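You operate a simulated robot arm through the tools that you are given. There is no shell and no other tool. Be economical: measure what you need, move in short steps, check, and stop when the job is done.

The job below is to be done with a simulated two-armed robot. You get a single attempt, and the scene is never put back.

Task
Pick up the blue bottle from the top of the fetch stand with one hand, pass it to the other hand and put it on the free end of the shrink-fit bench. Set down upright: blue bottle.

The check looks at the end state, three seconds after you hand in, the way a careful person would. Anything else that was tipped, shoved, dropped, spilled or broken makes it a failure.

Robot
Two 6-joint arms with two-finger parallel grippers on one trunk, on a base that drives. Base frame: it is fixed to the floor where the robot stands at the start and does not move with it; the origin is under the middle of the robot, x ahead of it, y to its left, z up. Units: mm, degrees, N and s.
The left shoulder is at the start at [80, 216, 1597], the right one opposite. With the tool pointing down near the work surface each hand reaches from about 100 to 680 mm from the robot's upright axis, wherever it stands, measured 20 degrees to its own side. Places, roughly: free end of the shrink-fit bench (22x34 cm) [600, -4420, 840]. Payload 3.43 kg a hand.
The TCP of each hand is the grasp point between the finger pads, 30 mm short of the fingertips. In the tool frame z runs along the fingers and y along their closing line. Largest opening 94 mm; finger width 28, thickness 10; the body of the gripper, 50 by 96 mm, starts 55 mm behind the TCP.
Orientation is told as [roll, pitch, yaw] about the base's x, y, z axes, in that order, counted from this pose: with the fingers straight down and closing along the base's y, the tool's x points along the base's -x, its y along +y and its z along -z.

Tools
- The arms move only by the tool jog_arm. It takes "left_series", "right_series" or both (then of equal length, played together; a hand with none holds still); each is text: rows parted by semicolons, each of 7 numbers parted by spaces: the gripper command, from -1 (shut) to 1 (fully open), values between in proportion, then the shift along the base's x, y, z in units of 500 mm (1.0 is 500 mm), then the turn, a rotation vector about the base's x, y, z in units of 120 degrees (1.0 is 120 degrees). In form: hand dx dy dz wx wy wz; .... A call has 1 to 8 rows; each row is the pose to reach, as a shift and turn from the pose commanded when the call began. A call with a number of a shift or a turn outside -1 to 1 is refused whole. Each row takes 0.2 s and may step no farther than 50 mm and 8.6 degrees from the row before; otherwise, or with a gripper value out of range, the whole call is refused. A pose out of reach is approached as far as the arm can. The call stops where the force on the tool passes 40 N (or 10 N more than at its start, if that is more) or the arm is blocked; 0.2 s more then pass. Each finger travels about 72 mm/s and halts on what it meets, pressing with about 39 N; the grip force reading is that of the motor and also rises with nothing between the fingers. The clock runs only during rows and for 0.2 s after the last one: add rows that repeat a pose to give the fingers time. It gives the time, the measured TCP pose, the force on the tool (base axes), the opening and the grip force at its end, in the units of the frame above (readings bear some noise), with the torque about the TCP (base axes, N m) and any sound that the robot's microphone picked up.
- Cameras (640 x 400 px; columns grow to the right, rows downward): "scene" is now at [93.6, 24, 1744.3]; the picture's right is [0.33, -0.95, 0.00], its down [-0.80, -0.27, -0.54] and it looks along [0.51, 0.17, -0.84] (base axes); focal length 290 px, centre (320, 200). "left" rides on the left gripper at [76, -14, -102] in its tool frame; the picture's right is [0.18, 0.98, 0.00], its down [-0.75, 0.14, -0.64] and it looks along [-0.63, 0.12, 0.77] (tool axes); focal length 243 px, centre (320, 200). "right" rides on the right gripper at [76, 14, -103] in its tool frame; the picture's right is [-0.18, 0.98, 0.00], its down [-0.75, -0.14, -0.64] and it looks along [-0.63, -0.12, 0.77] (tool axes); focal length 243 px, centre (320, 200). There is no depth. A picture from a camera that has moved, and an enlarged one, comes with that camera's place and axes in the base frame and with its lens.
- snapshot(camera): a new picture of that camera. It takes no simulated time.
- slide_trunk(by): slides the trunk up (or, below 0, down) by that many mm; the arms and the scene camera ride with it, the base frame stays. It gives what a move gives, with no picture.
- roll_base(legs): drives the robot by 1 to 6 legs, each [ahead, left, turn to the left] in mm, mm and degrees, along the robot's own axes; the way and the turn of a leg run together, so that a leg with both is an arc; at most 1500 mm and 180 degrees a leg. The arms and the cameras ride along, it lands a little off, and it stops where it bumps. It gives what a move gives.
- pan_tilt(pan, tilt): turns the head with the scene camera to pan (to the left, within 86 degrees either way) and tilt (down, from -29 to 69), counted from straight ahead of the robot. It gives what a move gives.
- close_up(camera, box): a new picture of the part [left, top, right, bottom] of that camera's present view, enlarged. It takes no simulated time.
- job_done(): hands the job in; it is judged then, once.

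Go step by step. Nothing tells you exact positions but the pictures and the camera data: compare them with the known pose of the tool, close in by small moves and look again before you grip or let go. The budget is 120 turns and 100 pictures, counting those below and the enlarged ones. Unless the task says otherwise, let go and move clear before handing in, and close with one line.

The tools are called after "Request:" by a JSON object that holds its "fn" and its "kwargs". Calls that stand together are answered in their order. jog_arm: Moves the arms, as the interface text tells. Its arguments: {"type":"object","properties":{"left_series":{"type":"string"},"right_series":{"type":"string"}},"required":[]} The other tools are called the same way: slide_trunk (by) slides the trunk up or down; roll_base (legs) drives the base; pan_tilt (pan, tilt) turns the head that bears the scene camera; snapshot (camera) takes a picture; close_up (camera, box) takes an enlarged picture of a part of a camera's view; job_done () hands the job in.

At the start:

```text
t: 0.0
left_tcp_pos: [512.7, 380.1, 1060.2]
left_tool_rot: [0.0, 0.0, 0.0]
left_contact_force: [-0.5, -1.4, 0.6]
left_moment: [0.03, 0.02, -0.01]
left_width: 94.4
left_grasp_force: 0.0
right_tcp_pos: [617.9, 3.2, 1156.6]
right_tool_rot: [0.0, 0.0, 0.0]
right_contact_force: [0.5, -0.2, 0.9]
right_moment: [-0.01, 0.02, -0.03]
right_width: 93.9
right_grasp_force: 0.0
trunk travel left (down, up): [-827.0, 13.0]
robot x, y, heading: [-2.7, -1.5, 0.0]
head pan, tilt: [19.0, 57.5]
```

scene: 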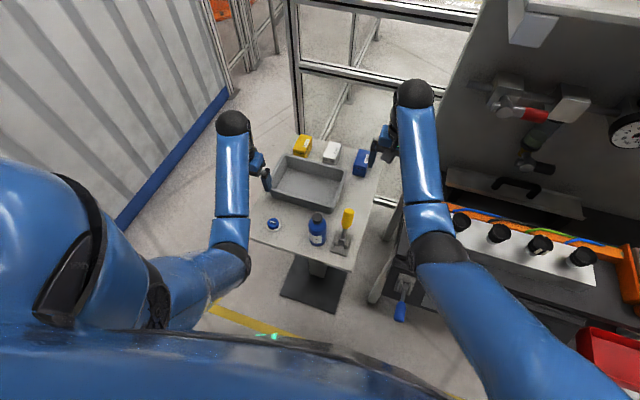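
right: 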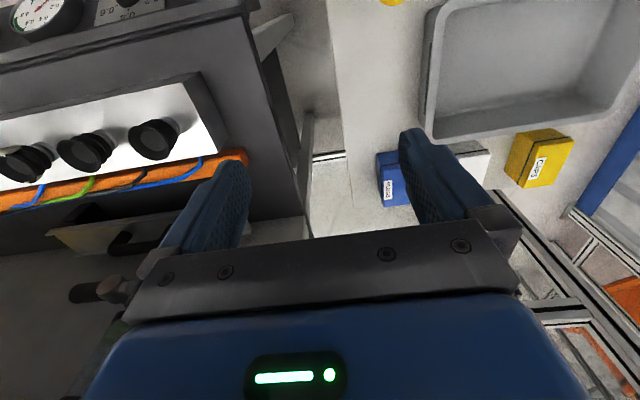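
left: 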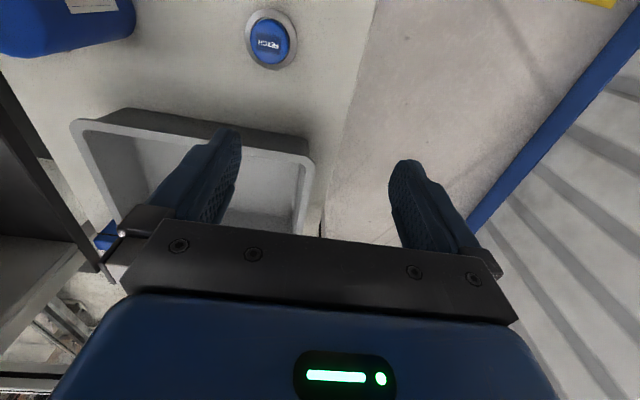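

The blue bottle stands on the near edge of the fetch stand, between the arms. I'll zoom in to locate it before moving.

Request:
{"fn": "close_up", "kwargs": {"camera": "scene", "box": [230, 120, 410, 310]}}

Request:
{"fn": "snapshot", "kwargs": {"camera": "left"}}

```text
2.11 times, centred on (320, 215) of scene
camera zoom: at [93.6, 24.0, 1744.3], right [0.33, -0.95, 0.0], down [-0.8, -0.27, -0.54], along [0.51, 0.17, -0.84], focal length 610 px, centre (320, 168)
```

zoom: 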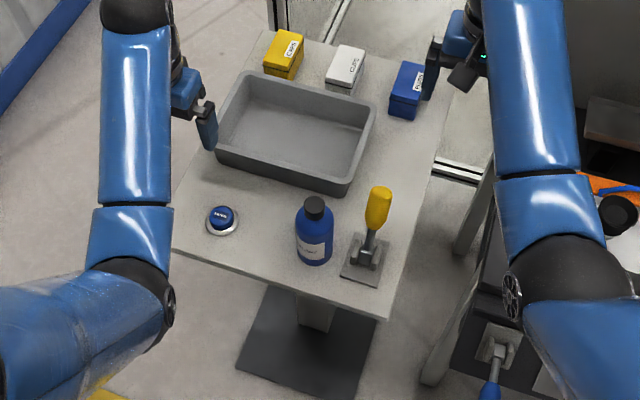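

```text
95 pictures are left
camera left: at [435.5, 364.5, 1162.8], right [-0.18, 0.98, 0.0], down [0.75, 0.14, 0.64], along [0.63, 0.12, -0.77], focal length 243 px, centre (320, 200)
```

left: 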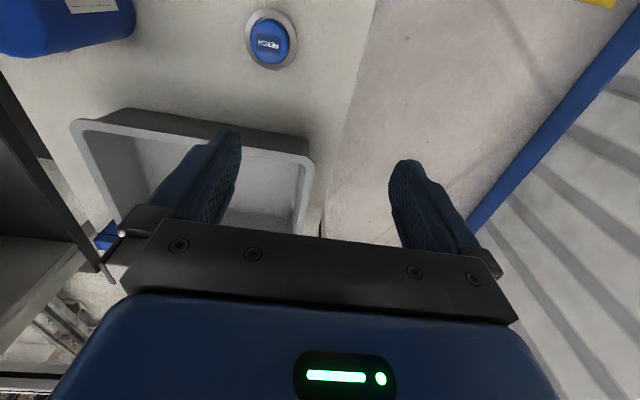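

The stand top is at about z 850, with the bottle near [490, 162], about 140 tall and 58 wide. My plan is for the left hand to grip the lower body with a forward tilt, then for the right hand to take it from above. I'll draw the left hand back and tilt it to look at the bottle.

Request:
{"fn": "jog_arm", "kwargs": {"left_series": "1 -0.0575 -0.015 -0.01 0 -0.0625 0;1 -0.115 -0.03 -0.02 0 -0.125 0;1 -0.1725 -0.045 -0.03 0 -0.1875 0;1 -0.23 -0.06 -0.04 0 -0.25 0;1 -0.2875 -0.075 -0.05 0 -0.3125 0;1 -0.345 -0.09 -0.06 0 -0.375 0;1 -0.4025 -0.105 -0.07 0 -0.4375 0;1 -0.46 -0.12 -0.08 0 -0.5 0"}}

Request:
{"fn": "snapshot", "kwargs": {"camera": "left"}}

Request:
{"fn": "snapshot", "kwargs": {"camera": "scene"}}

```text
t: 1.4
left_tcp_pos: [439.9, 333.1, 1097.1]
left_tool_rot: [14.6, -52.4, -23.1]
left_contact_force: [0.6, 0.7, 0.1]
left_moment: [-0.03, 0.03, 0.02]
left_width: 94.1
left_grasp_force: 0.1
right_tcp_pos: [620.4, 2.4, 1156.0]
right_tool_rot: [-0.1, 0.2, 0.1]
right_contact_force: [-0.5, -0.7, -0.1]
right_moment: [-0.05, -0.01, 0.03]
right_width: 93.9
right_grasp_force: 0.1
trunk travel left (down, up): [-827.0, 13.0]
robot x, y, heading: [-1.1, 3.9, 0.2]
head pan, tilt: [19.0, 57.5]
stopped in row 7 (left hand): the arm was blocked; the commanded pose is now the measured one
```

```text
94 pictures are left
camera left: at [311.1, 343.0, 1096.5], right [0.09, 1.0, 0.01], down [-0.07, 0.0, 1.0], along [0.99, -0.09, 0.06], focal length 243 px, centre (320, 200)
```

left: 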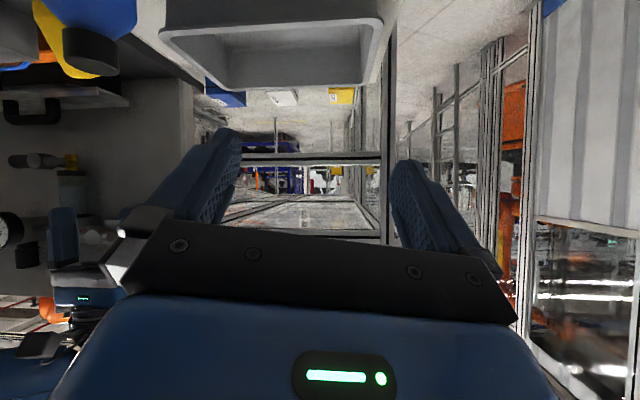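

```text
93 pictures are left
camera scene: at [95.6, 24.5, 1744.9], right [0.32, -0.95, 0.0], down [-0.8, -0.27, -0.54], along [0.51, 0.17, -0.84], focal length 290 px, centre (320, 200)
```

scene: 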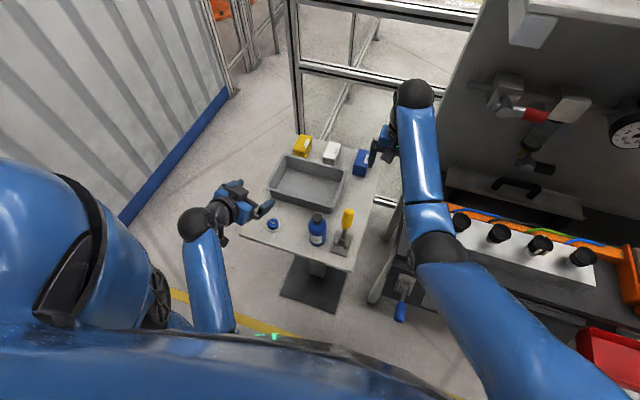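

The left arm folds too tightly this close to the shoulder, so I need more distance and a lower trunk. I'll look to the right first to learn the surroundings and the way to the bench.

Request:
{"fn": "pan_tilt", "kwargs": {"pan": -80, "tilt": 25}}

Request:
{"fn": "snapshot", "kwargs": {"camera": "scene"}}

Request:
{"fn": "pan_tilt", "kwargs": {"pan": -30, "tilt": 30}}

Request:
{"fn": "snapshot", "kwargs": {"camera": "scene"}}

```text
t: 3.2
left_tcp_pos: [437.6, 334.9, 1099.8]
left_tool_rot: [15.0, -52.6, -23.3]
left_contact_force: [0.8, -0.6, 0.0]
left_moment: [-0.01, -0.01, 0.03]
left_width: 93.9
left_grasp_force: 0.0
right_tcp_pos: [618.4, 2.1, 1155.6]
right_tool_rot: [0.0, 0.0, 0.0]
right_contact_force: [0.4, 0.3, 0.3]
right_moment: [0.0, 0.04, 0.01]
right_width: 93.9
right_grasp_force: 0.1
trunk travel left (down, up): [-827.0, 13.0]
robot x, y, heading: [-3.9, -4.3, 0.0]
head pan, tilt: [-80.0, 25.0]
```

```text
92 pictures are left
camera scene: at [43.5, -89.5, 1791.0], right [-0.98, -0.17, 0.0], down [-0.07, 0.42, -0.91], along [0.16, -0.89, -0.42], focal length 290 px, centre (320, 200)
```

scene: 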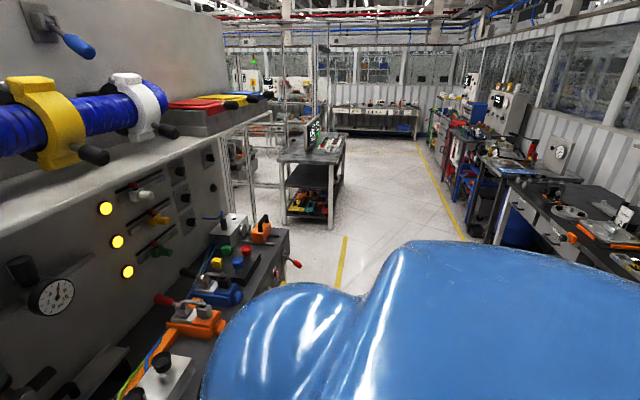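

```text
t: 4.4
left_tcp_pos: [438.3, 336.0, 1100.8]
left_tool_rot: [15.2, -52.6, -23.2]
left_contact_force: [0.1, -0.1, -0.1]
left_moment: [-0.01, 0.03, 0.0]
left_width: 94.2
left_grasp_force: 0.1
right_tcp_pos: [618.6, 3.4, 1155.2]
right_tool_rot: [0.0, 0.0, 0.0]
right_contact_force: [0.0, -0.7, -0.3]
right_moment: [0.02, 0.03, 0.03]
right_width: 94.3
right_grasp_force: 0.0
trunk travel left (down, up): [-827.0, 13.0]
robot x, y, heading: [-0.3, -2.5, -0.2]
head pan, tilt: [-30.0, 30.0]
```

```text
91 pictures are left
camera scene: at [106.1, -43.9, 1783.3], right [-0.5, -0.87, 0.0], down [-0.43, 0.25, -0.87], along [0.75, -0.43, -0.5], focal length 290 px, centre (320, 200)
```

scene: 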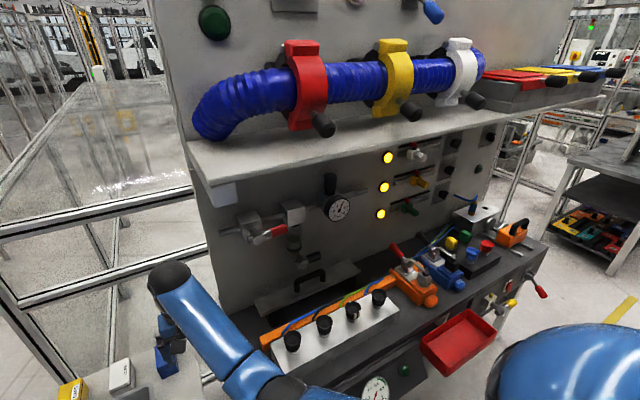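

The aisle to the right is clear, between x of about -1100 and the yellow line at about +260. The target bench is straight along -y. I'll back off 200 mm now, raise the right hand clear, then lower the trunk.

Request:
{"fn": "roll_base", "kwargs": {"legs": [[-200, 0, 0]]}}

Request:
{"fn": "jog_arm", "kwargs": {"right_series": "1 0 -0.04 0.1 0 0 0;1 0 -0.08 0.19 0 0 0;1 0 -0.12 0.28 0 0 0;1 0 -0.16 0.36 0 0 0"}}

Request:
{"fn": "slide_trunk", "kwargs": {"by": -250}}

Request:
{"fn": "pan_tilt", "kwargs": {"pan": 10, "tilt": 35}}

Request:
{"fn": "snapshot", "kwargs": {"camera": "scene"}}

```text
t: 6.0
left_tcp_pos: [239.1, 339.9, 1097.7]
left_tool_rot: [15.2, -52.5, -22.7]
left_contact_force: [-0.2, -0.7, 0.5]
left_moment: [0.03, 0.02, 0.0]
left_width: 94.0
left_grasp_force: 0.1
right_tcp_pos: [421.9, 5.8, 1153.6]
right_tool_rot: [0.0, 0.1, 0.4]
right_contact_force: [0.4, 0.6, -0.7]
right_moment: [-0.01, 0.02, -0.01]
right_width: 94.0
right_grasp_force: 0.1
trunk travel left (down, up): [-827.0, 13.0]
robot x, y, heading: [-198.3, 0.7, 0.2]
head pan, tilt: [-30.0, 30.0]
```

```text
refused: row 1 steps farther than a row can; nothing moved
```

```text
t: 8.6
left_tcp_pos: [236.5, 338.9, 850.3]
left_tool_rot: [15.6, -52.8, -22.8]
left_contact_force: [-0.1, 0.2, -0.9]
left_moment: [0.0, 0.0, -0.02]
left_width: 94.2
left_grasp_force: 0.1
right_tcp_pos: [417.6, 7.0, 904.5]
right_tool_rot: [-0.1, 0.0, 0.3]
right_contact_force: [0.4, -0.4, 0.2]
right_moment: [0.01, -0.01, -0.02]
right_width: 94.0
right_grasp_force: 0.1
trunk travel left (down, up): [-577.0, 263.0]
robot x, y, heading: [-200.1, -2.8, 0.2]
head pan, tilt: [-30.0, 30.0]
```

```text
t: 9.6
left_tcp_pos: [237.0, 339.7, 851.1]
left_tool_rot: [15.3, -52.7, -22.8]
left_contact_force: [-0.1, -0.6, -0.2]
left_moment: [0.02, 0.02, -0.02]
left_width: 94.1
left_grasp_force: 0.1
right_tcp_pos: [417.9, 6.1, 904.5]
right_tool_rot: [0.1, 0.0, 0.4]
right_contact_force: [0.2, 0.0, -0.4]
right_moment: [0.0, -0.01, 0.0]
right_width: 94.2
right_grasp_force: 0.1
trunk travel left (down, up): [-577.0, 263.0]
robot x, y, heading: [-197.4, -3.5, 0.4]
head pan, tilt: [10.0, 35.0]
```

```text
90 pictures are left
camera scene: at [-86.4, 16.7, 1525.5], right [0.18, -0.98, 0.0], down [-0.56, -0.1, -0.82], along [0.81, 0.15, -0.57], focal length 290 px, centre (320, 200)
```

scene: 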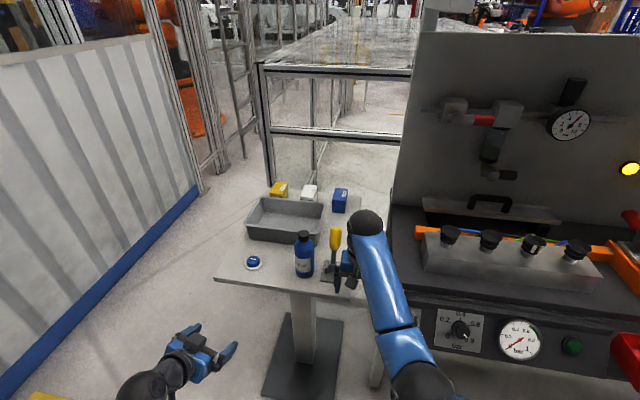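

The bottle shows at about [495, 168]. I'll raise the right hand out of the way and bring the left hand level in front of the bottle with a -60 pitch, for a better look.

Request:
{"fn": "jog_arm", "kwargs": {"right_series": "1 0 -0.02 0.08 0 0 0;1 0 -0.05 0.16 0 0 0;1 0 -0.08 0.24 0 0 0;1 0 -0.12 0.32 0 0 0;1 0 -0.16 0.4 0 0 0", "left_series": "1 0.037 -0.071 0.032 -0.016 -0.009 0.017;1 0.074 -0.142 0.063 -0.032 -0.018 0.033;1 0.112 -0.214 0.095 -0.049 -0.027 0.05;1 0.149 -0.285 0.126 -0.065 -0.036 0.066;1 0.186 -0.356 0.158 -0.081 -0.045 0.083"}}

Request:
{"fn": "snapshot", "kwargs": {"camera": "left"}}

Request:
{"fn": "close_up", "kwargs": {"camera": "scene", "box": [210, 160, 400, 300]}}

```text
t: 10.8
left_tcp_pos: [328.4, 158.1, 929.2]
left_tool_rot: [0.0, -59.8, -0.1]
left_contact_force: [-0.3, 0.8, 0.0]
left_moment: [0.02, -0.04, 0.0]
left_width: 94.1
left_grasp_force: 0.0
right_tcp_pos: [522.3, -50.8, 1074.6]
right_tool_rot: [-0.1, 0.0, 0.4]
right_contact_force: [0.0, -0.4, 0.5]
right_moment: [-0.01, 0.01, -0.02]
right_width: 93.7
right_grasp_force: 0.0
right hand out of reach, approached as far as the arm can: row 1, 2, 3, 4, 5
trunk travel left (down, up): [-577.0, 263.0]
robot x, y, heading: [-201.1, 1.5, 0.3]
head pan, tilt: [10.0, 35.0]
```

```text
89 pictures are left
camera left: at [201.0, 143.0, 915.8], right [-0.09, 0.98, -0.16], down [-0.18, 0.14, 0.97], along [0.98, 0.12, 0.16], focal length 243 px, centre (320, 200)
```

left: 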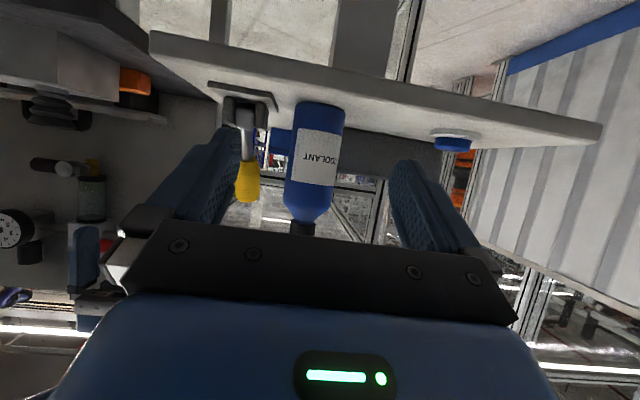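

```text
2.86 times, centred on (305, 230) of scene
camera zoom: at [-85.5, 15.0, 1525.4], right [0.18, -0.98, 0.0], down [-0.56, -0.1, -0.82], along [0.81, 0.15, -0.57], focal length 828 px, centre (363, 114)
```

zoom: 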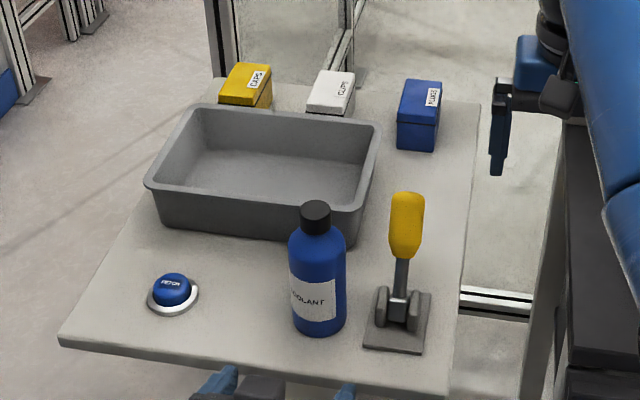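

The bottle is at about [500, 167]: base z of about 850, straight body up to about 965, top about 1005. The yellow lever is near [527, 85], so I'll preset the left opening to about 74 mm. I'll come up just short of the stand edge at gripping height and check.

Request:
{"fn": "jog_arm", "kwargs": {"left_series": "0.57 0.05 0.009 -0.035 0 0 0;0.57 0.1 0.018 -0.06 0 0 0;0.57 0.1 0.018 -0.06 0 0 0"}}

Request:
{"fn": "snapshot", "kwargs": {"camera": "left"}}

Request:
{"fn": "close_up", "kwargs": {"camera": "scene", "box": [230, 210, 390, 330]}}

```text
t: 11.6
left_tcp_pos: [377.9, 168.0, 900.0]
left_tool_rot: [0.0, -59.9, -0.2]
left_contact_force: [0.3, 0.5, -0.3]
left_moment: [0.0, 0.01, 0.0]
left_width: 73.8
left_grasp_force: 0.0
right_tcp_pos: [521.6, -50.9, 1075.3]
right_tool_rot: [-0.1, 0.0, 0.4]
right_contact_force: [-1.0, 0.3, 0.1]
right_moment: [-0.03, -0.01, 0.03]
right_width: 94.0
right_grasp_force: 0.0
trunk travel left (down, up): [-577.0, 263.0]
robot x, y, heading: [-202.1, -4.0, 0.4]
head pan, tilt: [10.0, 35.0]
```

```text
87 pictures are left
camera left: at [251.1, 152.8, 885.8], right [-0.09, 0.98, -0.16], down [-0.18, 0.14, 0.97], along [0.98, 0.12, 0.16], focal length 243 px, centre (320, 200)
```

left: 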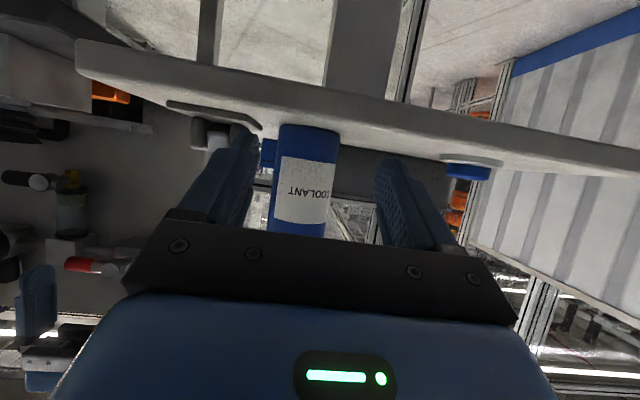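

```text
3.33 times, centred on (310, 270) of scene
camera zoom: at [-87.1, 16.8, 1525.7], right [0.18, -0.98, 0.0], down [-0.56, -0.1, -0.82], along [0.81, 0.15, -0.57], focal length 966 px, centre (353, -33)
```

zoom: 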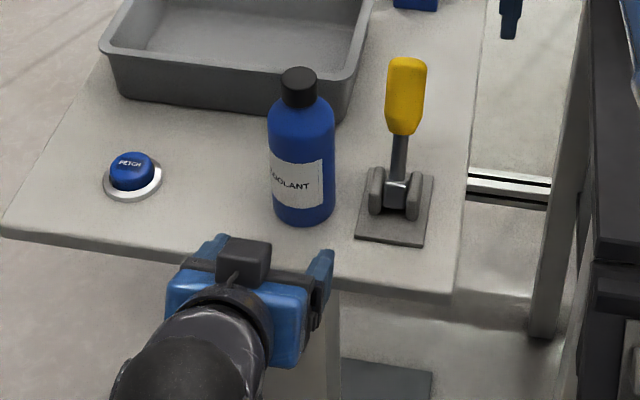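

The left fingers line up with the bottle at y of about 166, and the gap to the lever cheeks is about 10 mm. I'll advance around the bottle.

Request:
{"fn": "jog_arm", "kwargs": {"left_series": "0.54 0.05 -0.003 -0.012 0 0 0;0.54 0.11 -0.003 -0.016 0 0 0;0.54 0.16 -0.003 -0.016 0 0 0"}}

Request:
{"fn": "snapshot", "kwargs": {"camera": "left"}}

Request:
{"fn": "close_up", "kwargs": {"camera": "scene", "box": [230, 210, 390, 330]}}

```text
t: 12.4
left_tcp_pos: [458.3, 168.6, 887.9]
left_tool_rot: [-0.1, -59.9, -0.1]
left_contact_force: [-0.1, 0.5, -0.8]
left_moment: [0.02, -0.03, 0.03]
left_width: 72.2
left_grasp_force: 0.1
right_tcp_pos: [522.0, -50.4, 1073.3]
right_tool_rot: [0.1, 0.0, 0.4]
right_contact_force: [0.3, 0.5, -0.2]
right_moment: [0.02, 0.0, -0.01]
right_width: 94.2
right_grasp_force: 0.1
trunk travel left (down, up): [-577.0, 263.0]
robot x, y, heading: [-201.3, -3.5, 0.6]
head pan, tilt: [10.0, 35.0]
```

```text
85 pictures are left
camera left: at [330.8, 152.3, 875.4], right [-0.09, 0.98, -0.16], down [-0.18, 0.14, 0.97], along [0.98, 0.12, 0.16], focal length 243 px, centre (320, 200)
```

left: 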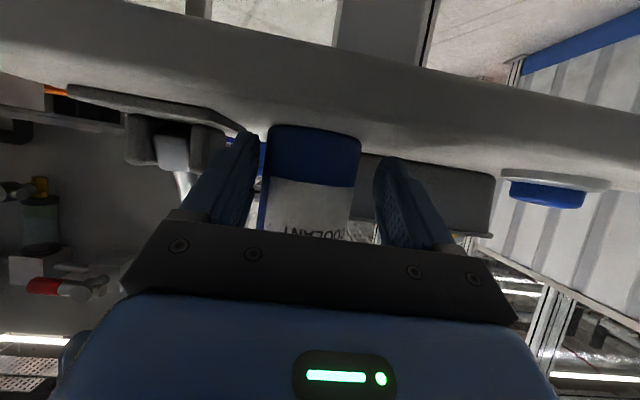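

```text
3.33 times, centred on (310, 270) of scene
camera zoom: at [-85.6, 16.7, 1525.5], right [0.18, -0.98, 0.0], down [-0.56, -0.1, -0.82], along [0.81, 0.15, -0.57], focal length 966 px, centre (353, -33)
```

zoom: 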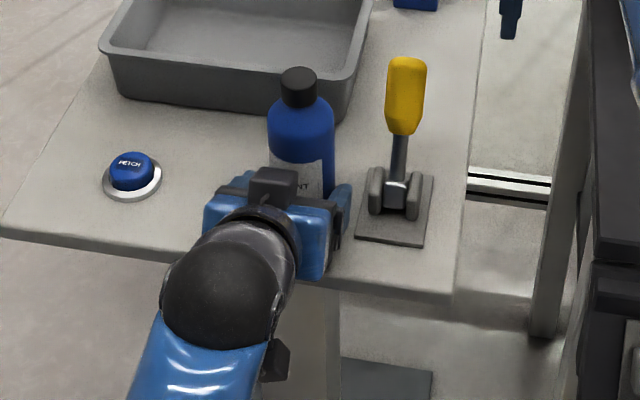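

The bottle is centred between the fingers, with its axis at x of about 490. I'll go in the last 32 mm and close.

Request:
{"fn": "jog_arm", "kwargs": {"left_series": "0.54 0.034 -0.002 0.004 0 0 0;0.54 0.064 -0.002 0.006 0 0 0;0.54 0.064 -0.002 0.006 0 0 0;0 0.064 -0.002 0.006 0 0 0;-0.4 0.064 -0.002 0.006 0 0 0;-0.4 0.064 -0.002 0.006 0 0 0"}}

Request:
{"fn": "snapshot", "kwargs": {"camera": "left"}}

Request:
{"fn": "close_up", "kwargs": {"camera": "scene", "box": [230, 210, 390, 330]}}

```text
t: 13.8
left_tcp_pos: [490.4, 167.1, 893.8]
left_tool_rot: [0.0, -59.9, -0.1]
left_contact_force: [0.2, 0.9, 0.3]
left_moment: [0.01, -0.02, -0.03]
left_width: 59.1
left_grasp_force: 38.4
right_tcp_pos: [522.3, -50.1, 1073.6]
right_tool_rot: [0.1, 0.0, 0.4]
right_contact_force: [-0.9, 0.6, -0.8]
right_moment: [-0.02, 0.01, 0.0]
right_width: 93.9
right_grasp_force: 0.0
trunk travel left (down, up): [-577.0, 263.0]
robot x, y, heading: [-202.0, 1.9, 0.6]
head pan, tilt: [10.0, 35.0]
```

```text
83 pictures are left
camera left: at [363.0, 150.9, 879.1], right [-0.09, 0.98, -0.16], down [-0.18, 0.14, 0.97], along [0.98, 0.12, 0.16], focal length 243 px, centre (320, 200)
```

left: 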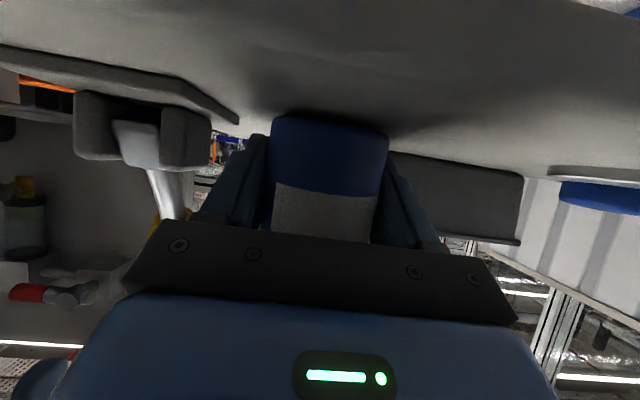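

```text
3.33 times, centred on (310, 270) of scene
camera zoom: at [-86.0, 16.8, 1525.5], right [0.18, -0.98, 0.0], down [-0.56, -0.1, -0.82], along [0.81, 0.15, -0.57], focal length 966 px, centre (353, -33)
```

zoom: 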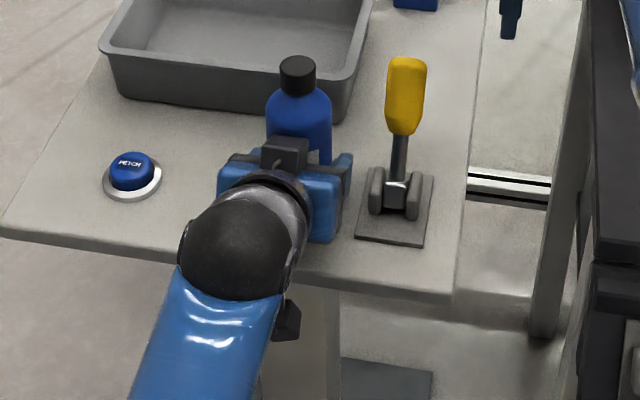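

I have a grip at 59 mm and 38 N. I'll lift straight up and look.

Request:
{"fn": "jog_arm", "kwargs": {"left_series": "-0.4 0 0 0.04 0 0 0;-0.4 0 0 0.1 0 0 0;-0.4 0 0 0.18 0 0 0;-0.4 -0.02 0 0.27 0 0 0;-0.4 -0.04 0 0.34 0 0 0;-0.4 -0.04 0 0.34 0 0 0"}}

Request:
{"fn": "snapshot", "kwargs": {"camera": "left"}}

Request:
{"fn": "snapshot", "kwargs": {"camera": "scene"}}

Request:
{"fn": "snapshot", "kwargs": {"camera": "right"}}

```text
t: 15.2
left_tcp_pos: [470.2, 167.9, 1065.0]
left_tool_rot: [0.0, -59.8, -0.2]
left_contact_force: [-0.3, 0.0, -2.6]
left_moment: [0.03, 0.0, 0.02]
left_width: 59.2
left_grasp_force: 39.0
right_tcp_pos: [523.0, -50.8, 1073.8]
right_tool_rot: [0.0, -0.1, 0.4]
right_contact_force: [1.0, 0.1, 0.2]
right_moment: [0.03, 0.03, -0.01]
right_width: 94.3
right_grasp_force: 0.1
trunk travel left (down, up): [-577.0, 263.0]
robot x, y, heading: [-198.5, -1.0, 0.7]
head pan, tilt: [10.0, 35.0]
```

```text
81 pictures are left
camera left: at [342.9, 151.4, 1051.2], right [-0.09, 0.98, -0.16], down [-0.18, 0.14, 0.97], along [0.98, 0.12, 0.16], focal length 243 px, centre (320, 200)
```

left: 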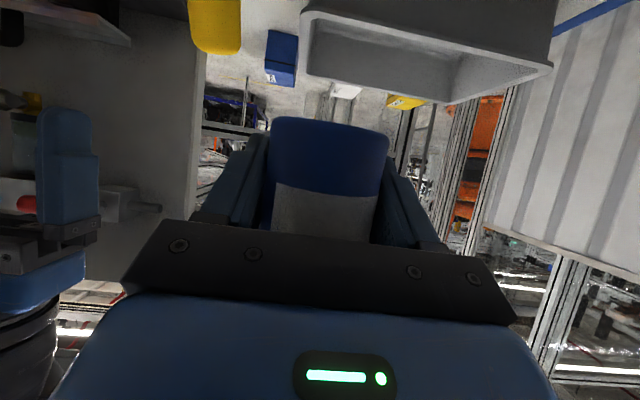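

```text
80 pictures are left
camera scene: at [-85.3, 17.0, 1525.5], right [0.18, -0.98, 0.0], down [-0.56, -0.1, -0.82], along [0.81, 0.15, -0.57], focal length 290 px, centre (320, 200)
```

scene: 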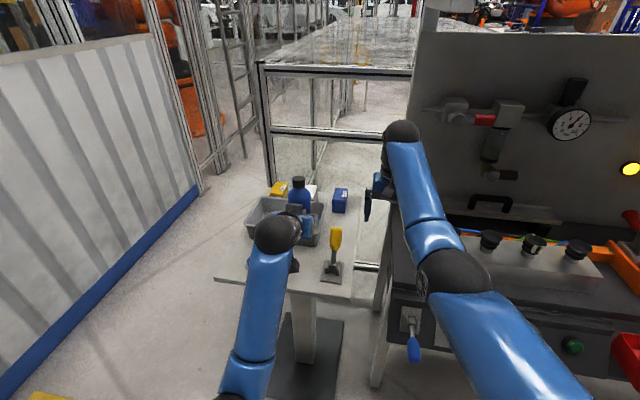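

```text
79 pictures are left
camera right: at [446.6, -37.0, 1176.9], right [0.18, 0.98, 0.0], down [0.76, -0.14, 0.64], along [0.63, -0.11, -0.77], focal length 243 px, centre (320, 200)
```

right: 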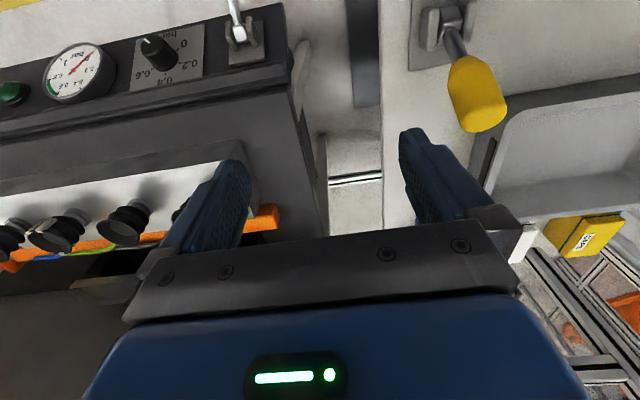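

The bottle is lifted cleanly and weighs about 0.26 kg. I'll back away from the stand, raise the trunk for a comfortable handover height, and set the arms.

Request:
{"fn": "roll_base", "kwargs": {"legs": [[-250, 0, 0]]}}

Request:
{"fn": "slide_trunk", "kwargs": {"by": 200}}

Request:
{"fn": "jog_arm", "kwargs": {"left_series": "-0.4 0 -0.012 -0.08 0 0 0;-0.4 0 -0.024 -0.16 0 0 0;-0.4 0 -0.036 -0.24 0 0 0;-0.4 0 -0.048 -0.32 0 0 0;-0.4 0 -0.06 -0.38 0 0 0"}}

Request:
{"fn": "pan_tilt", "kwargs": {"pan": 5, "tilt": 45}}

Request:
{"fn": "snapshot", "kwargs": {"camera": "scene"}}

Request:
{"fn": "snapshot", "kwargs": {"camera": "right"}}

```text
t: 17.0
left_tcp_pos: [230.1, 165.9, 1063.4]
left_tool_rot: [0.0, -59.7, 0.0]
left_contact_force: [-0.5, 0.7, -3.6]
left_moment: [0.03, -0.01, -0.02]
left_width: 58.9
left_grasp_force: 38.4
right_tcp_pos: [282.0, -51.4, 1073.1]
right_tool_rot: [-0.1, 0.1, 0.4]
right_contact_force: [-0.3, -0.4, -0.3]
right_moment: [-0.02, -0.02, -0.04]
right_width: 94.0
right_grasp_force: 0.1
trunk travel left (down, up): [-577.0, 263.0]
robot x, y, heading: [-442.7, -3.2, 0.2]
head pan, tilt: [10.0, 35.0]
```

```text
t: 19.2
left_tcp_pos: [228.7, 167.0, 1264.2]
left_tool_rot: [0.0, -59.8, 0.1]
left_contact_force: [0.5, 0.2, -2.8]
left_moment: [-0.02, -0.04, 0.0]
left_width: 59.0
left_grasp_force: 38.6
right_tcp_pos: [280.3, -51.4, 1272.8]
right_tool_rot: [0.1, 0.0, 0.4]
right_contact_force: [1.0, 0.0, -0.5]
right_moment: [0.0, -0.01, -0.01]
right_width: 93.9
right_grasp_force: 0.0
trunk travel left (down, up): [-777.0, 63.0]
robot x, y, heading: [-445.6, -4.8, 0.3]
head pan, tilt: [10.0, 35.0]
```

```text
t: 20.4
left_tcp_pos: [230.1, 137.5, 1073.9]
left_tool_rot: [0.0, -59.9, 0.0]
left_contact_force: [0.3, 0.4, -2.7]
left_moment: [0.0, 0.01, -0.02]
left_width: 59.0
left_grasp_force: 39.0
right_tcp_pos: [280.9, -52.2, 1273.2]
right_tool_rot: [-0.1, -0.1, 0.4]
right_contact_force: [1.3, -0.2, -0.2]
right_moment: [-0.01, 0.0, -0.02]
right_width: 94.0
right_grasp_force: 0.1
trunk travel left (down, up): [-777.0, 63.0]
robot x, y, heading: [-444.6, -2.3, 0.5]
head pan, tilt: [10.0, 35.0]
```

```text
t: 21.1
left_tcp_pos: [229.7, 137.8, 1074.4]
left_tool_rot: [0.0, -59.8, 0.0]
left_contact_force: [0.3, -0.5, -3.0]
left_moment: [-0.01, -0.02, 0.0]
left_width: 59.1
left_grasp_force: 39.2
right_tcp_pos: [280.4, -51.7, 1272.6]
right_tool_rot: [0.0, 0.1, 0.4]
right_contact_force: [0.6, -0.7, -0.7]
right_moment: [-0.02, -0.04, -0.01]
right_width: 94.1
right_grasp_force: 0.2
trunk travel left (down, up): [-777.0, 63.0]
robot x, y, heading: [-441.8, -3.9, 0.2]
head pan, tilt: [5.0, 45.0]
```

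```text
78 pictures are left
camera scene: at [-332.8, 7.0, 1710.7], right [0.09, -1.0, 0.0], down [-0.7, -0.07, -0.71], along [0.7, 0.07, -0.71], focal length 290 px, centre (320, 200)
```

scene: 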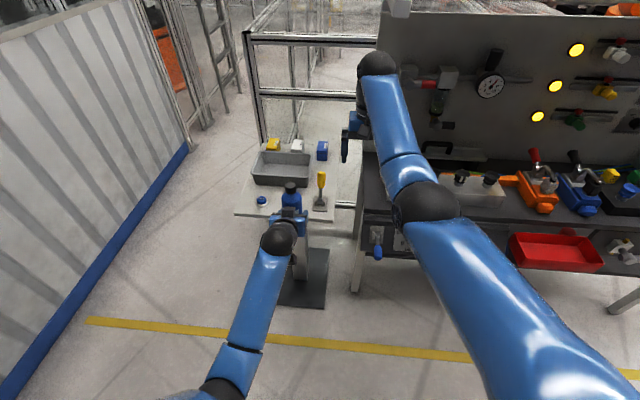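

```text
77 pictures are left
camera right: at [204.9, -38.2, 1377.0], right [0.18, 0.98, 0.0], down [0.75, -0.14, 0.64], along [0.63, -0.11, -0.77], focal length 243 px, centre (320, 200)
```

right: 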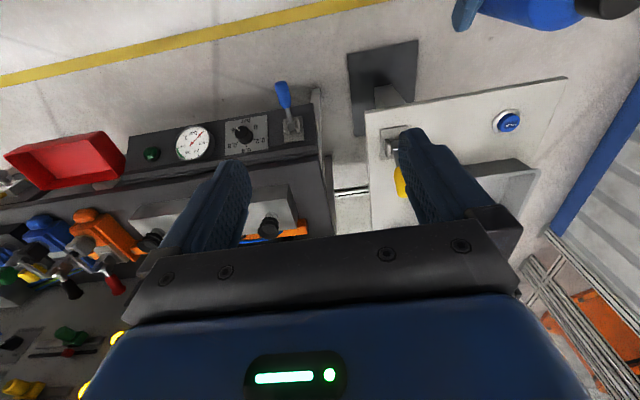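

The bottle is clear of the stand. I'll zoom in to check its tilt and top height in the left hand.

Request:
{"fn": "close_up", "kwargs": {"camera": "scene", "box": [250, 160, 340, 260]}}

```text
4.00 times, centred on (295, 210) of scene
camera zoom: at [-332.8, 7.0, 1710.7], right [0.09, -1.0, 0.0], down [-0.7, -0.07, -0.71], along [0.7, 0.07, -0.71], focal length 1159 px, centre (420, 160)
```

zoom: 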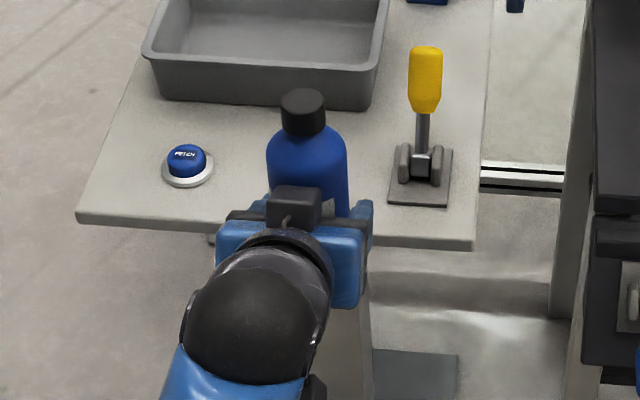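

The bottle top is about 119 mm above the left TCP, so the right hand needs to grip about 70 mm above the left TCP, at mid-torso. I'll raise the trunk a bit, bring the bottle to the centre and set the right hand ahead of and above it.

Request:
{"fn": "slide_trunk", "kwargs": {"by": 60}}

Request:
{"fn": "jog_arm", "kwargs": {"left_series": "-0.4 -0.013 -0.059 -0.03 0 0 0;-0.4 -0.027 -0.118 -0.06 0 0 0;-0.4 -0.04 -0.177 -0.09 0 0 0;-0.4 -0.054 -0.236 -0.12 0 0 0", "right_series": "1 0 0.036 -0.036 0 0 0;1 0 0.072 -0.072 0 0 0;1 0 0.108 -0.108 0 0 0;1 0 0.144 -0.146 0 0 0"}}

Request:
{"fn": "snapshot", "kwargs": {"camera": "scene"}}

Request:
{"fn": "snapshot", "kwargs": {"camera": "right"}}

```text
t: 22.1
left_tcp_pos: [230.0, 137.5, 1134.0]
left_tool_rot: [0.0, -59.8, 0.0]
left_contact_force: [-0.7, 1.1, -2.7]
left_moment: [0.01, -0.01, 0.0]
left_width: 59.1
left_grasp_force: 38.7
right_tcp_pos: [281.6, -52.1, 1333.3]
right_tool_rot: [0.0, 0.0, 0.3]
right_contact_force: [0.2, -0.2, -0.2]
right_moment: [-0.04, -0.03, -0.02]
right_width: 94.2
right_grasp_force: 0.1
trunk travel left (down, up): [-837.0, 3.0]
robot x, y, heading: [-442.6, 0.1, 0.3]
head pan, tilt: [5.0, 45.0]
```

```text
t: 23.1
left_tcp_pos: [203.4, 20.1, 1075.1]
left_tool_rot: [-0.2, -59.9, 0.1]
left_contact_force: [-0.4, -0.7, -3.5]
left_moment: [0.02, -0.01, 0.04]
left_width: 59.0
left_grasp_force: 39.6
right_tcp_pos: [279.3, 22.2, 1260.4]
right_tool_rot: [-0.1, -0.1, 0.4]
right_contact_force: [-0.2, 0.4, -0.3]
right_moment: [0.02, 0.02, -0.01]
right_width: 93.9
right_grasp_force: 0.0
trunk travel left (down, up): [-837.0, 3.0]
robot x, y, heading: [-441.6, 2.6, 0.6]
head pan, tilt: [5.0, 45.0]
```

```text
75 pictures are left
camera scene: at [-332.9, 6.8, 1770.7], right [0.09, -1.0, 0.0], down [-0.7, -0.07, -0.71], along [0.7, 0.07, -0.71], focal length 290 px, centre (320, 200)
```

scene: 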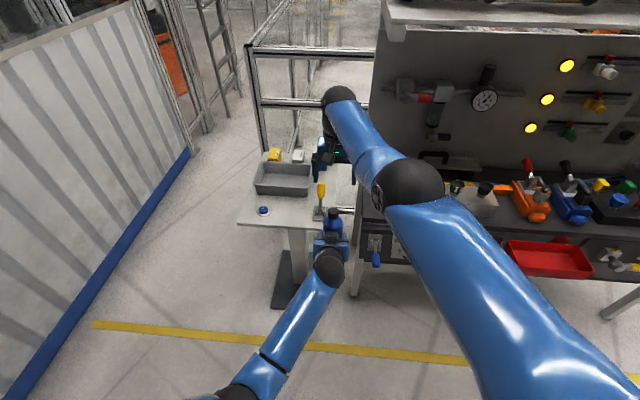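

```text
74 pictures are left
camera right: at [203.6, 35.0, 1364.0], right [0.18, 0.98, 0.0], down [0.75, -0.14, 0.64], along [0.63, -0.11, -0.77], focal length 243 px, centre (320, 200)
```

right: 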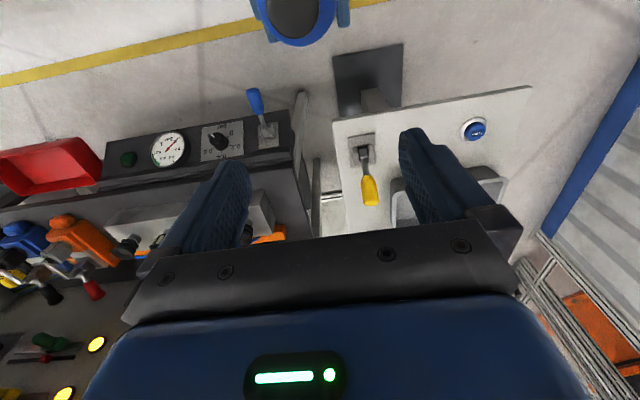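

From above, the right camera puts the cap at about [204, 21], directly over the left TCP, so the bottle is upright. I'll move the right hand over it, still high.

Request:
{"fn": "jog_arm", "kwargs": {"right_series": "1 -0.07 -0.001 -0.015 0 0 0;1 -0.15 -0.002 -0.03 0 0 0;1 -0.15 -0.002 -0.03 0 0 0"}}

Request:
{"fn": "snapshot", "kwargs": {"camera": "right"}}

Request:
{"fn": "close_up", "kwargs": {"camera": "scene", "box": [260, 120, 420, 300]}}

```text
t: 23.9
left_tcp_pos: [203.0, 19.3, 1075.2]
left_tool_rot: [0.0, -59.8, 0.0]
left_contact_force: [0.9, 0.5, -2.5]
left_moment: [-0.02, 0.02, -0.01]
left_width: 59.3
left_grasp_force: 39.1
right_tcp_pos: [267.3, 41.0, 1242.4]
right_tool_rot: [-0.1, 0.1, 0.4]
right_contact_force: [0.1, 0.3, -0.1]
right_moment: [0.01, 0.0, -0.01]
right_width: 93.8
right_grasp_force: 0.1
right hand out of reach, approached as far as the arm can: row 1, 2, 3
trunk travel left (down, up): [-837.0, 3.0]
robot x, y, heading: [-443.3, -0.5, 0.4]
head pan, tilt: [5.0, 45.0]
```

```text
73 pictures are left
camera right: at [191.2, 54.7, 1345.7], right [0.18, 0.98, 0.0], down [0.76, -0.13, 0.64], along [0.63, -0.11, -0.77], focal length 243 px, centre (320, 200)
```

right: 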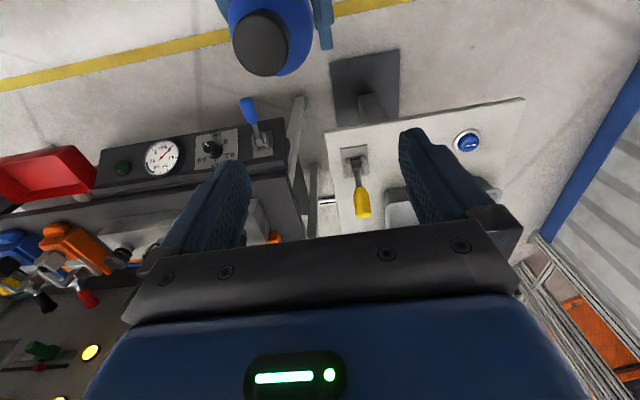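

```text
2.22 times, centred on (340, 210) of scene
camera zoom: at [-332.7, 6.6, 1770.7], right [0.09, -1.0, 0.0], down [-0.7, -0.07, -0.71], along [0.7, 0.07, -0.71], focal length 644 px, centre (276, 178)
```

zoom: 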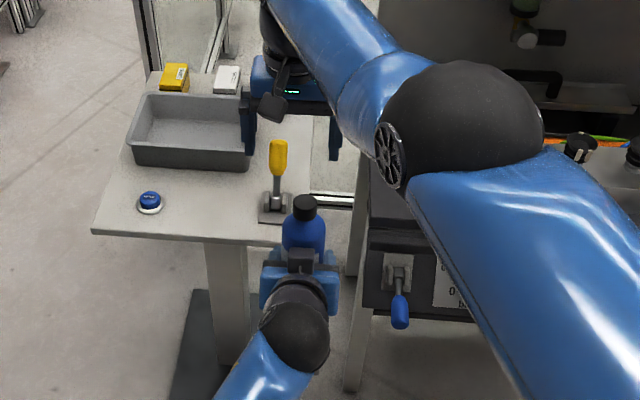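

The right arm can't fold in that high, so I'll lower it in front of the bottle to gripping height. From there it slides back in with its fingers on either side of the bottle.

Request:
{"fn": "jog_arm", "kwargs": {"right_series": "1 0.06 -0.02 -0.06 0 0 0;1 0.06 -0.042 -0.13 0 0 0;1 0.06 -0.042 -0.19 0 0 0;1 0.06 -0.042 -0.19 0 0 0"}}

Request:
{"fn": "snapshot", "kwargs": {"camera": "right"}}

Request:
{"fn": "close_up", "kwargs": {"camera": "scene", "box": [260, 120, 420, 300]}}

```text
t: 24.9
left_tcp_pos: [200.8, 20.6, 1074.6]
left_tool_rot: [0.1, -60.0, 0.1]
left_contact_force: [-0.9, -0.1, -3.0]
left_moment: [-0.02, -0.02, 0.03]
left_width: 59.1
left_grasp_force: 39.0
right_tcp_pos: [268.6, 11.2, 1154.9]
right_tool_rot: [0.0, -0.1, 0.4]
right_contact_force: [0.1, 0.3, 0.1]
right_moment: [0.01, 0.01, 0.01]
right_width: 93.8
right_grasp_force: 0.1
right hand out of reach, approached as far as the arm can: row 1, 2, 3, 4
trunk travel left (down, up): [-837.0, 3.0]
robot x, y, heading: [-442.1, -3.9, 0.2]
head pan, tilt: [5.0, 45.0]
```

```text
71 pictures are left
camera right: at [191.9, 24.2, 1258.1], right [0.18, 0.98, 0.0], down [0.75, -0.14, 0.64], along [0.63, -0.11, -0.77], focal length 243 px, centre (320, 200)
```

right: 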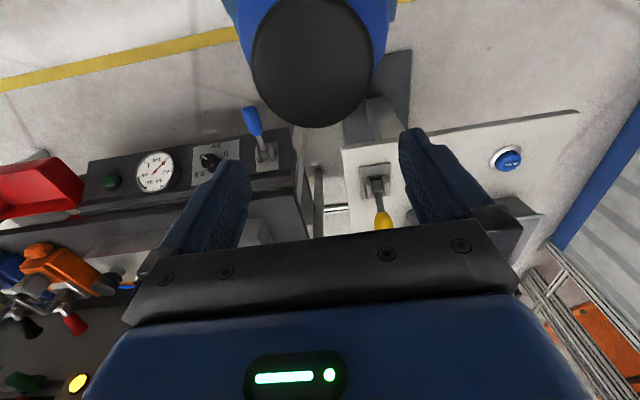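

```text
2.22 times, centred on (340, 210) of scene
camera zoom: at [-333.2, 7.3, 1770.7], right [0.09, -1.0, 0.0], down [-0.7, -0.07, -0.71], along [0.7, 0.07, -0.71], focal length 644 px, centre (276, 178)
```

zoom: 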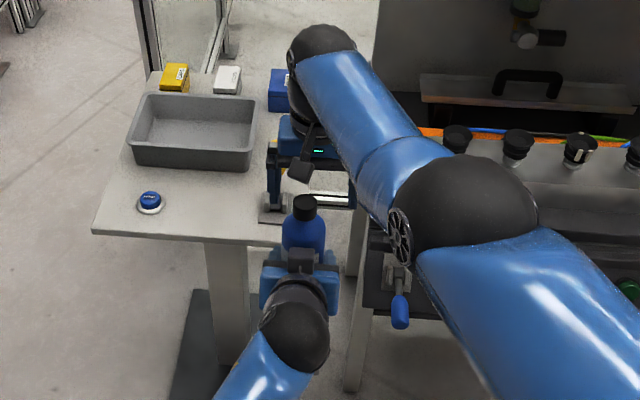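

The right arm seems stuck against a joint limit after the earlier raise. I'll move it aside to the right and down, away from the bottle, to restore its starting posture.

Request:
{"fn": "jog_arm", "kwargs": {"right_series": "1 0.04 -0.08 0 0 0 0;1 0.06 -0.16 -0.03 0 0 0;1 0.06 -0.24 -0.07 0 0 0;1 0.06 -0.3 -0.14 0 0 0;1 0.06 -0.3 -0.22 0 0 0"}}

Request:
{"fn": "snapshot", "kwargs": {"camera": "scene"}}

```text
t: 26.1
left_tcp_pos: [203.2, 19.2, 1075.0]
left_tool_rot: [0.0, -59.8, 0.0]
left_contact_force: [-0.4, -0.7, -3.0]
left_moment: [-0.05, -0.02, -0.01]
left_width: 59.3
left_grasp_force: 39.1
right_tcp_pos: [278.0, -142.8, 1063.1]
right_tool_rot: [0.0, -0.1, 0.5]
right_contact_force: [0.2, 0.2, -0.5]
right_moment: [0.01, -0.03, 0.01]
right_width: 94.1
right_grasp_force: 0.0
right hand out of reach, approached as far as the arm can: row 1, 2, 3, 4, 5
trunk travel left (down, up): [-837.0, 3.0]
robot x, y, heading: [-441.7, -4.0, 0.7]
head pan, tilt: [5.0, 45.0]
```

```text
69 pictures are left
camera scene: at [-332.6, 6.2, 1770.7], right [0.09, -1.0, 0.0], down [-0.7, -0.07, -0.71], along [0.7, 0.07, -0.71], focal length 290 px, centre (320, 200)
```

scene: 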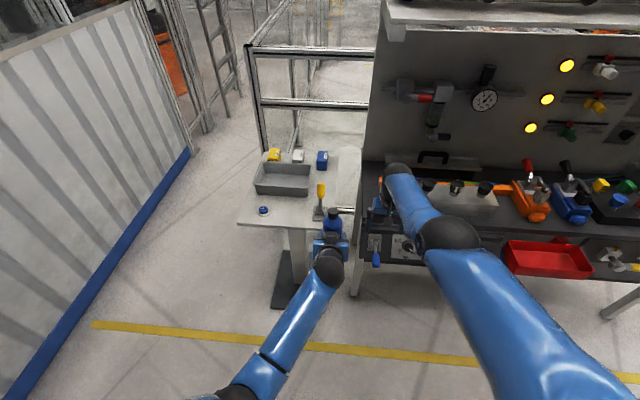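

I need to know which limit binds here, so I'll make a small test pull toward the robot with the right hand.

Request:
{"fn": "jog_arm", "kwargs": {"right_series": "1 -0.08 0 0 0 0 0;1 -0.16 0 0 0 0 0;1 -0.24 0 0 0 0 0;1 -0.24 0 0 0 0 0"}}

```text
t: 27.1
left_tcp_pos: [204.0, 20.4, 1075.6]
left_tool_rot: [0.0, -59.8, 0.1]
left_contact_force: [0.4, -0.8, -3.2]
left_moment: [-0.01, -0.03, -0.01]
left_width: 58.8
left_grasp_force: 39.0
right_tcp_pos: [155.8, -142.2, 1063.1]
right_tool_rot: [0.0, 0.0, 0.4]
right_contact_force: [-0.1, 0.9, -1.9]
right_moment: [0.0, 0.01, 0.01]
right_width: 93.9
right_grasp_force: 0.0
trunk travel left (down, up): [-837.0, 3.0]
robot x, y, heading: [-446.0, -3.1, 0.4]
head pan, tilt: [5.0, 45.0]
```

That was the far limit, and pulling in works fine. I'll bring the bottle slightly closer and raise the right hand beside it.

Request:
{"fn": "jog_arm", "kwargs": {"left_series": "-0.4 -0.02 0 0 0 0 0;-0.4 -0.04 0 0 0 0 0;-0.4 -0.06 0 0 0 0 0;-0.4 -0.08 0 0 0 0 0", "right_series": "1 0 0 0.096 0 0 0;1 0 0 0.192 0 0 0;1 0 0 0.288 0 0 0;1 0 0 0.384 0 0 0"}}

```text
t: 28.1
left_tcp_pos: [163.0, 19.5, 1074.9]
left_tool_rot: [-0.1, -59.9, 0.2]
left_contact_force: [0.3, -0.5, -2.4]
left_moment: [0.02, 0.0, 0.02]
left_width: 58.9
left_grasp_force: 39.0
right_tcp_pos: [233.2, -132.1, 1186.8]
right_tool_rot: [-0.1, 0.0, 0.5]
right_contact_force: [-0.8, -0.2, -0.3]
right_moment: [-0.01, -0.03, -0.01]
right_width: 94.0
right_grasp_force: 0.1
right hand out of reach, approached as far as the arm can: row 2, 3, 4
trunk travel left (down, up): [-837.0, 3.0]
robot x, y, heading: [-441.0, -2.2, 0.2]
head pan, tilt: [5.0, 45.0]
```

Higher up the arm gets pushed outward, so the handover should be lower. I'll lower the left hand to z of about 1005 and bring the right hand in front of the bottle at about z 1075.

Request:
{"fn": "jog_arm", "kwargs": {"left_series": "-0.4 0 0 -0.05 0 0 0;-0.4 0 0 -0.1 0 0 0;-0.4 0 0 -0.14 0 0 0;-0.4 0 0 -0.14 0 0 0;-0.4 0 0 -0.14 0 0 0;-0.4 0 0 -0.14 0 0 0", "right_series": "1 0.03 0.03 -0.07 0 0 0;1 0.05 0.07 -0.14 0 0 0;1 0.05 0.13 -0.21 0 0 0;1 0.05 0.2 -0.22 0 0 0;1 0.05 0.26 -0.22 0 0 0;1 0.05 0.3 -0.22 0 0 0"}}

Request:
{"fn": "snapshot", "kwargs": {"camera": "right"}}

Request:
{"fn": "snapshot", "kwargs": {"camera": "scene"}}

```text
t: 29.5
left_tcp_pos: [162.0, 19.9, 1005.6]
left_tool_rot: [0.1, -59.9, 0.0]
left_contact_force: [-0.6, -0.3, -2.3]
left_moment: [-0.03, 0.01, 0.02]
left_width: 58.9
left_grasp_force: 39.0
right_tcp_pos: [244.4, 15.6, 1084.6]
right_tool_rot: [0.0, 0.0, 0.4]
right_contact_force: [-0.3, 0.2, 0.2]
right_moment: [0.0, 0.01, 0.0]
right_width: 94.1
right_grasp_force: 0.0
right hand out of reach, approached as far as the arm can: row 5, 6
trunk travel left (down, up): [-837.0, 3.0]
robot x, y, heading: [-442.9, 2.2, 0.3]
head pan, tilt: [5.0, 45.0]
```

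```text
68 pictures are left
camera right: at [167.6, 26.9, 1186.8], right [0.18, 0.98, 0.0], down [0.75, -0.14, 0.64], along [0.63, -0.11, -0.77], focal length 243 px, centre (320, 200)
```

right: 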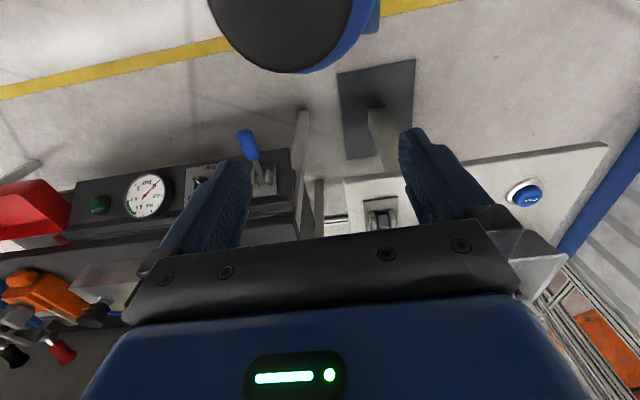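

```text
67 pictures are left
camera scene: at [-333.5, 7.2, 1770.7], right [0.09, -1.0, 0.0], down [-0.7, -0.07, -0.71], along [0.7, 0.07, -0.71], focal length 290 px, centre (320, 200)
```

scene: 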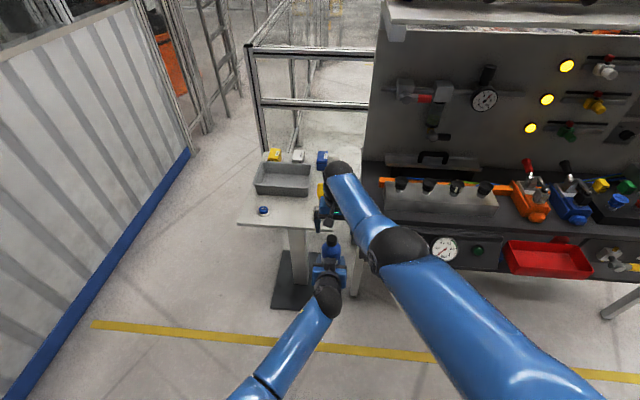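

The right hand is 80 mm ahead at almost the right height. I'll slide it back onto the bottle in small steps with the fingers wide open.

Request:
{"fn": "jog_arm", "kwargs": {"right_series": "1 -0.04 0.008 -0.008 0 0 0;1 -0.08 0.009 -0.014 0 0 0;1 -0.12 0.009 -0.015 0 0 0;1 -0.12 0.009 -0.015 0 0 0"}}

Request:
{"fn": "snapshot", "kwargs": {"camera": "right"}}

Request:
{"fn": "close_up", "kwargs": {"camera": "scene", "box": [270, 150, 430, 320]}}

Request:
{"fn": "snapshot", "kwargs": {"camera": "left"}}

```text
t: 30.5
left_tcp_pos: [162.1, 20.1, 1005.7]
left_tool_rot: [0.0, -59.8, -0.1]
left_contact_force: [0.7, 0.3, -3.5]
left_moment: [0.03, 0.01, -0.01]
left_width: 58.8
left_grasp_force: 39.3
right_tcp_pos: [184.5, 16.5, 1074.5]
right_tool_rot: [0.1, -0.1, 0.4]
right_contact_force: [0.4, -0.8, -0.6]
right_moment: [-0.02, 0.02, 0.04]
right_width: 94.2
right_grasp_force: 0.1
trunk travel left (down, up): [-837.0, 3.0]
robot x, y, heading: [-443.7, -0.5, 0.5]
head pan, tilt: [5.0, 45.0]
```

```text
66 pictures are left
camera right: at [108.0, 29.4, 1178.6], right [0.18, 0.98, 0.0], down [0.76, -0.14, 0.64], along [0.63, -0.11, -0.77], focal length 243 px, centre (320, 200)
```

right: 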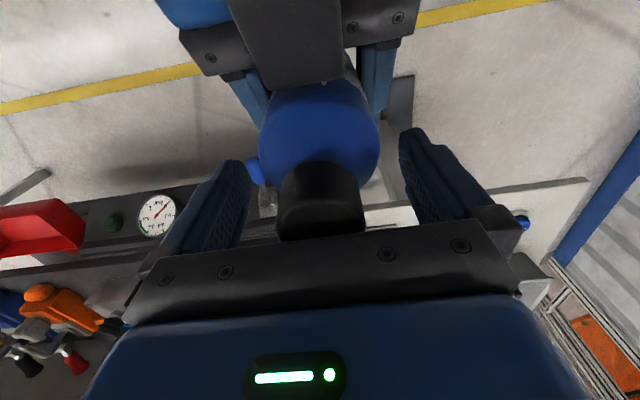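

```text
2.35 times, centred on (350, 235) of scene
camera zoom: at [-332.6, 6.8, 1770.7], right [0.09, -1.0, 0.0], down [-0.7, -0.07, -0.71], along [0.7, 0.07, -0.71], focal length 682 px, centre (249, 118)
```

zoom: 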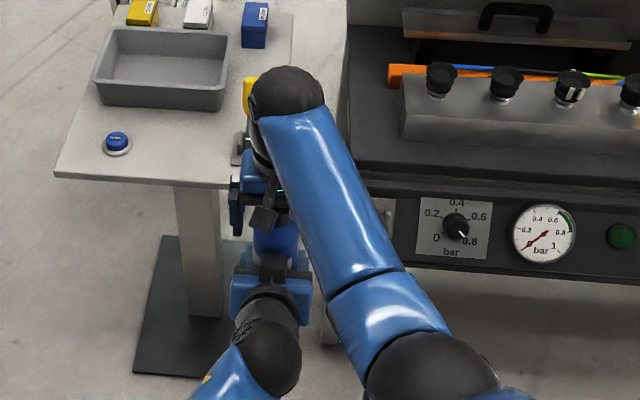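

```text
64 pictures are left
camera left: at [35.4, 3.6, 992.0], right [-0.09, 0.98, -0.16], down [-0.18, 0.14, 0.97], along [0.98, 0.12, 0.16], focal length 243 px, centre (320, 200)
```

left: 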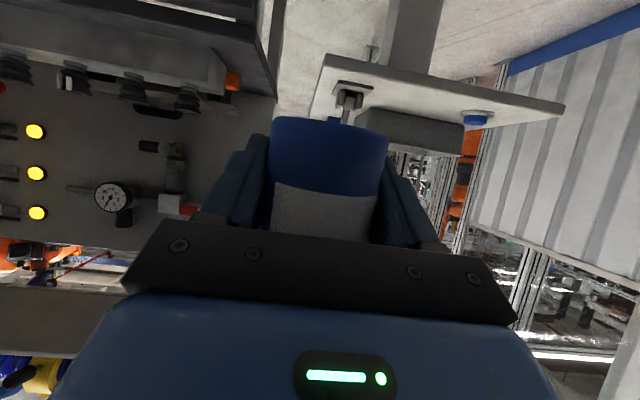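

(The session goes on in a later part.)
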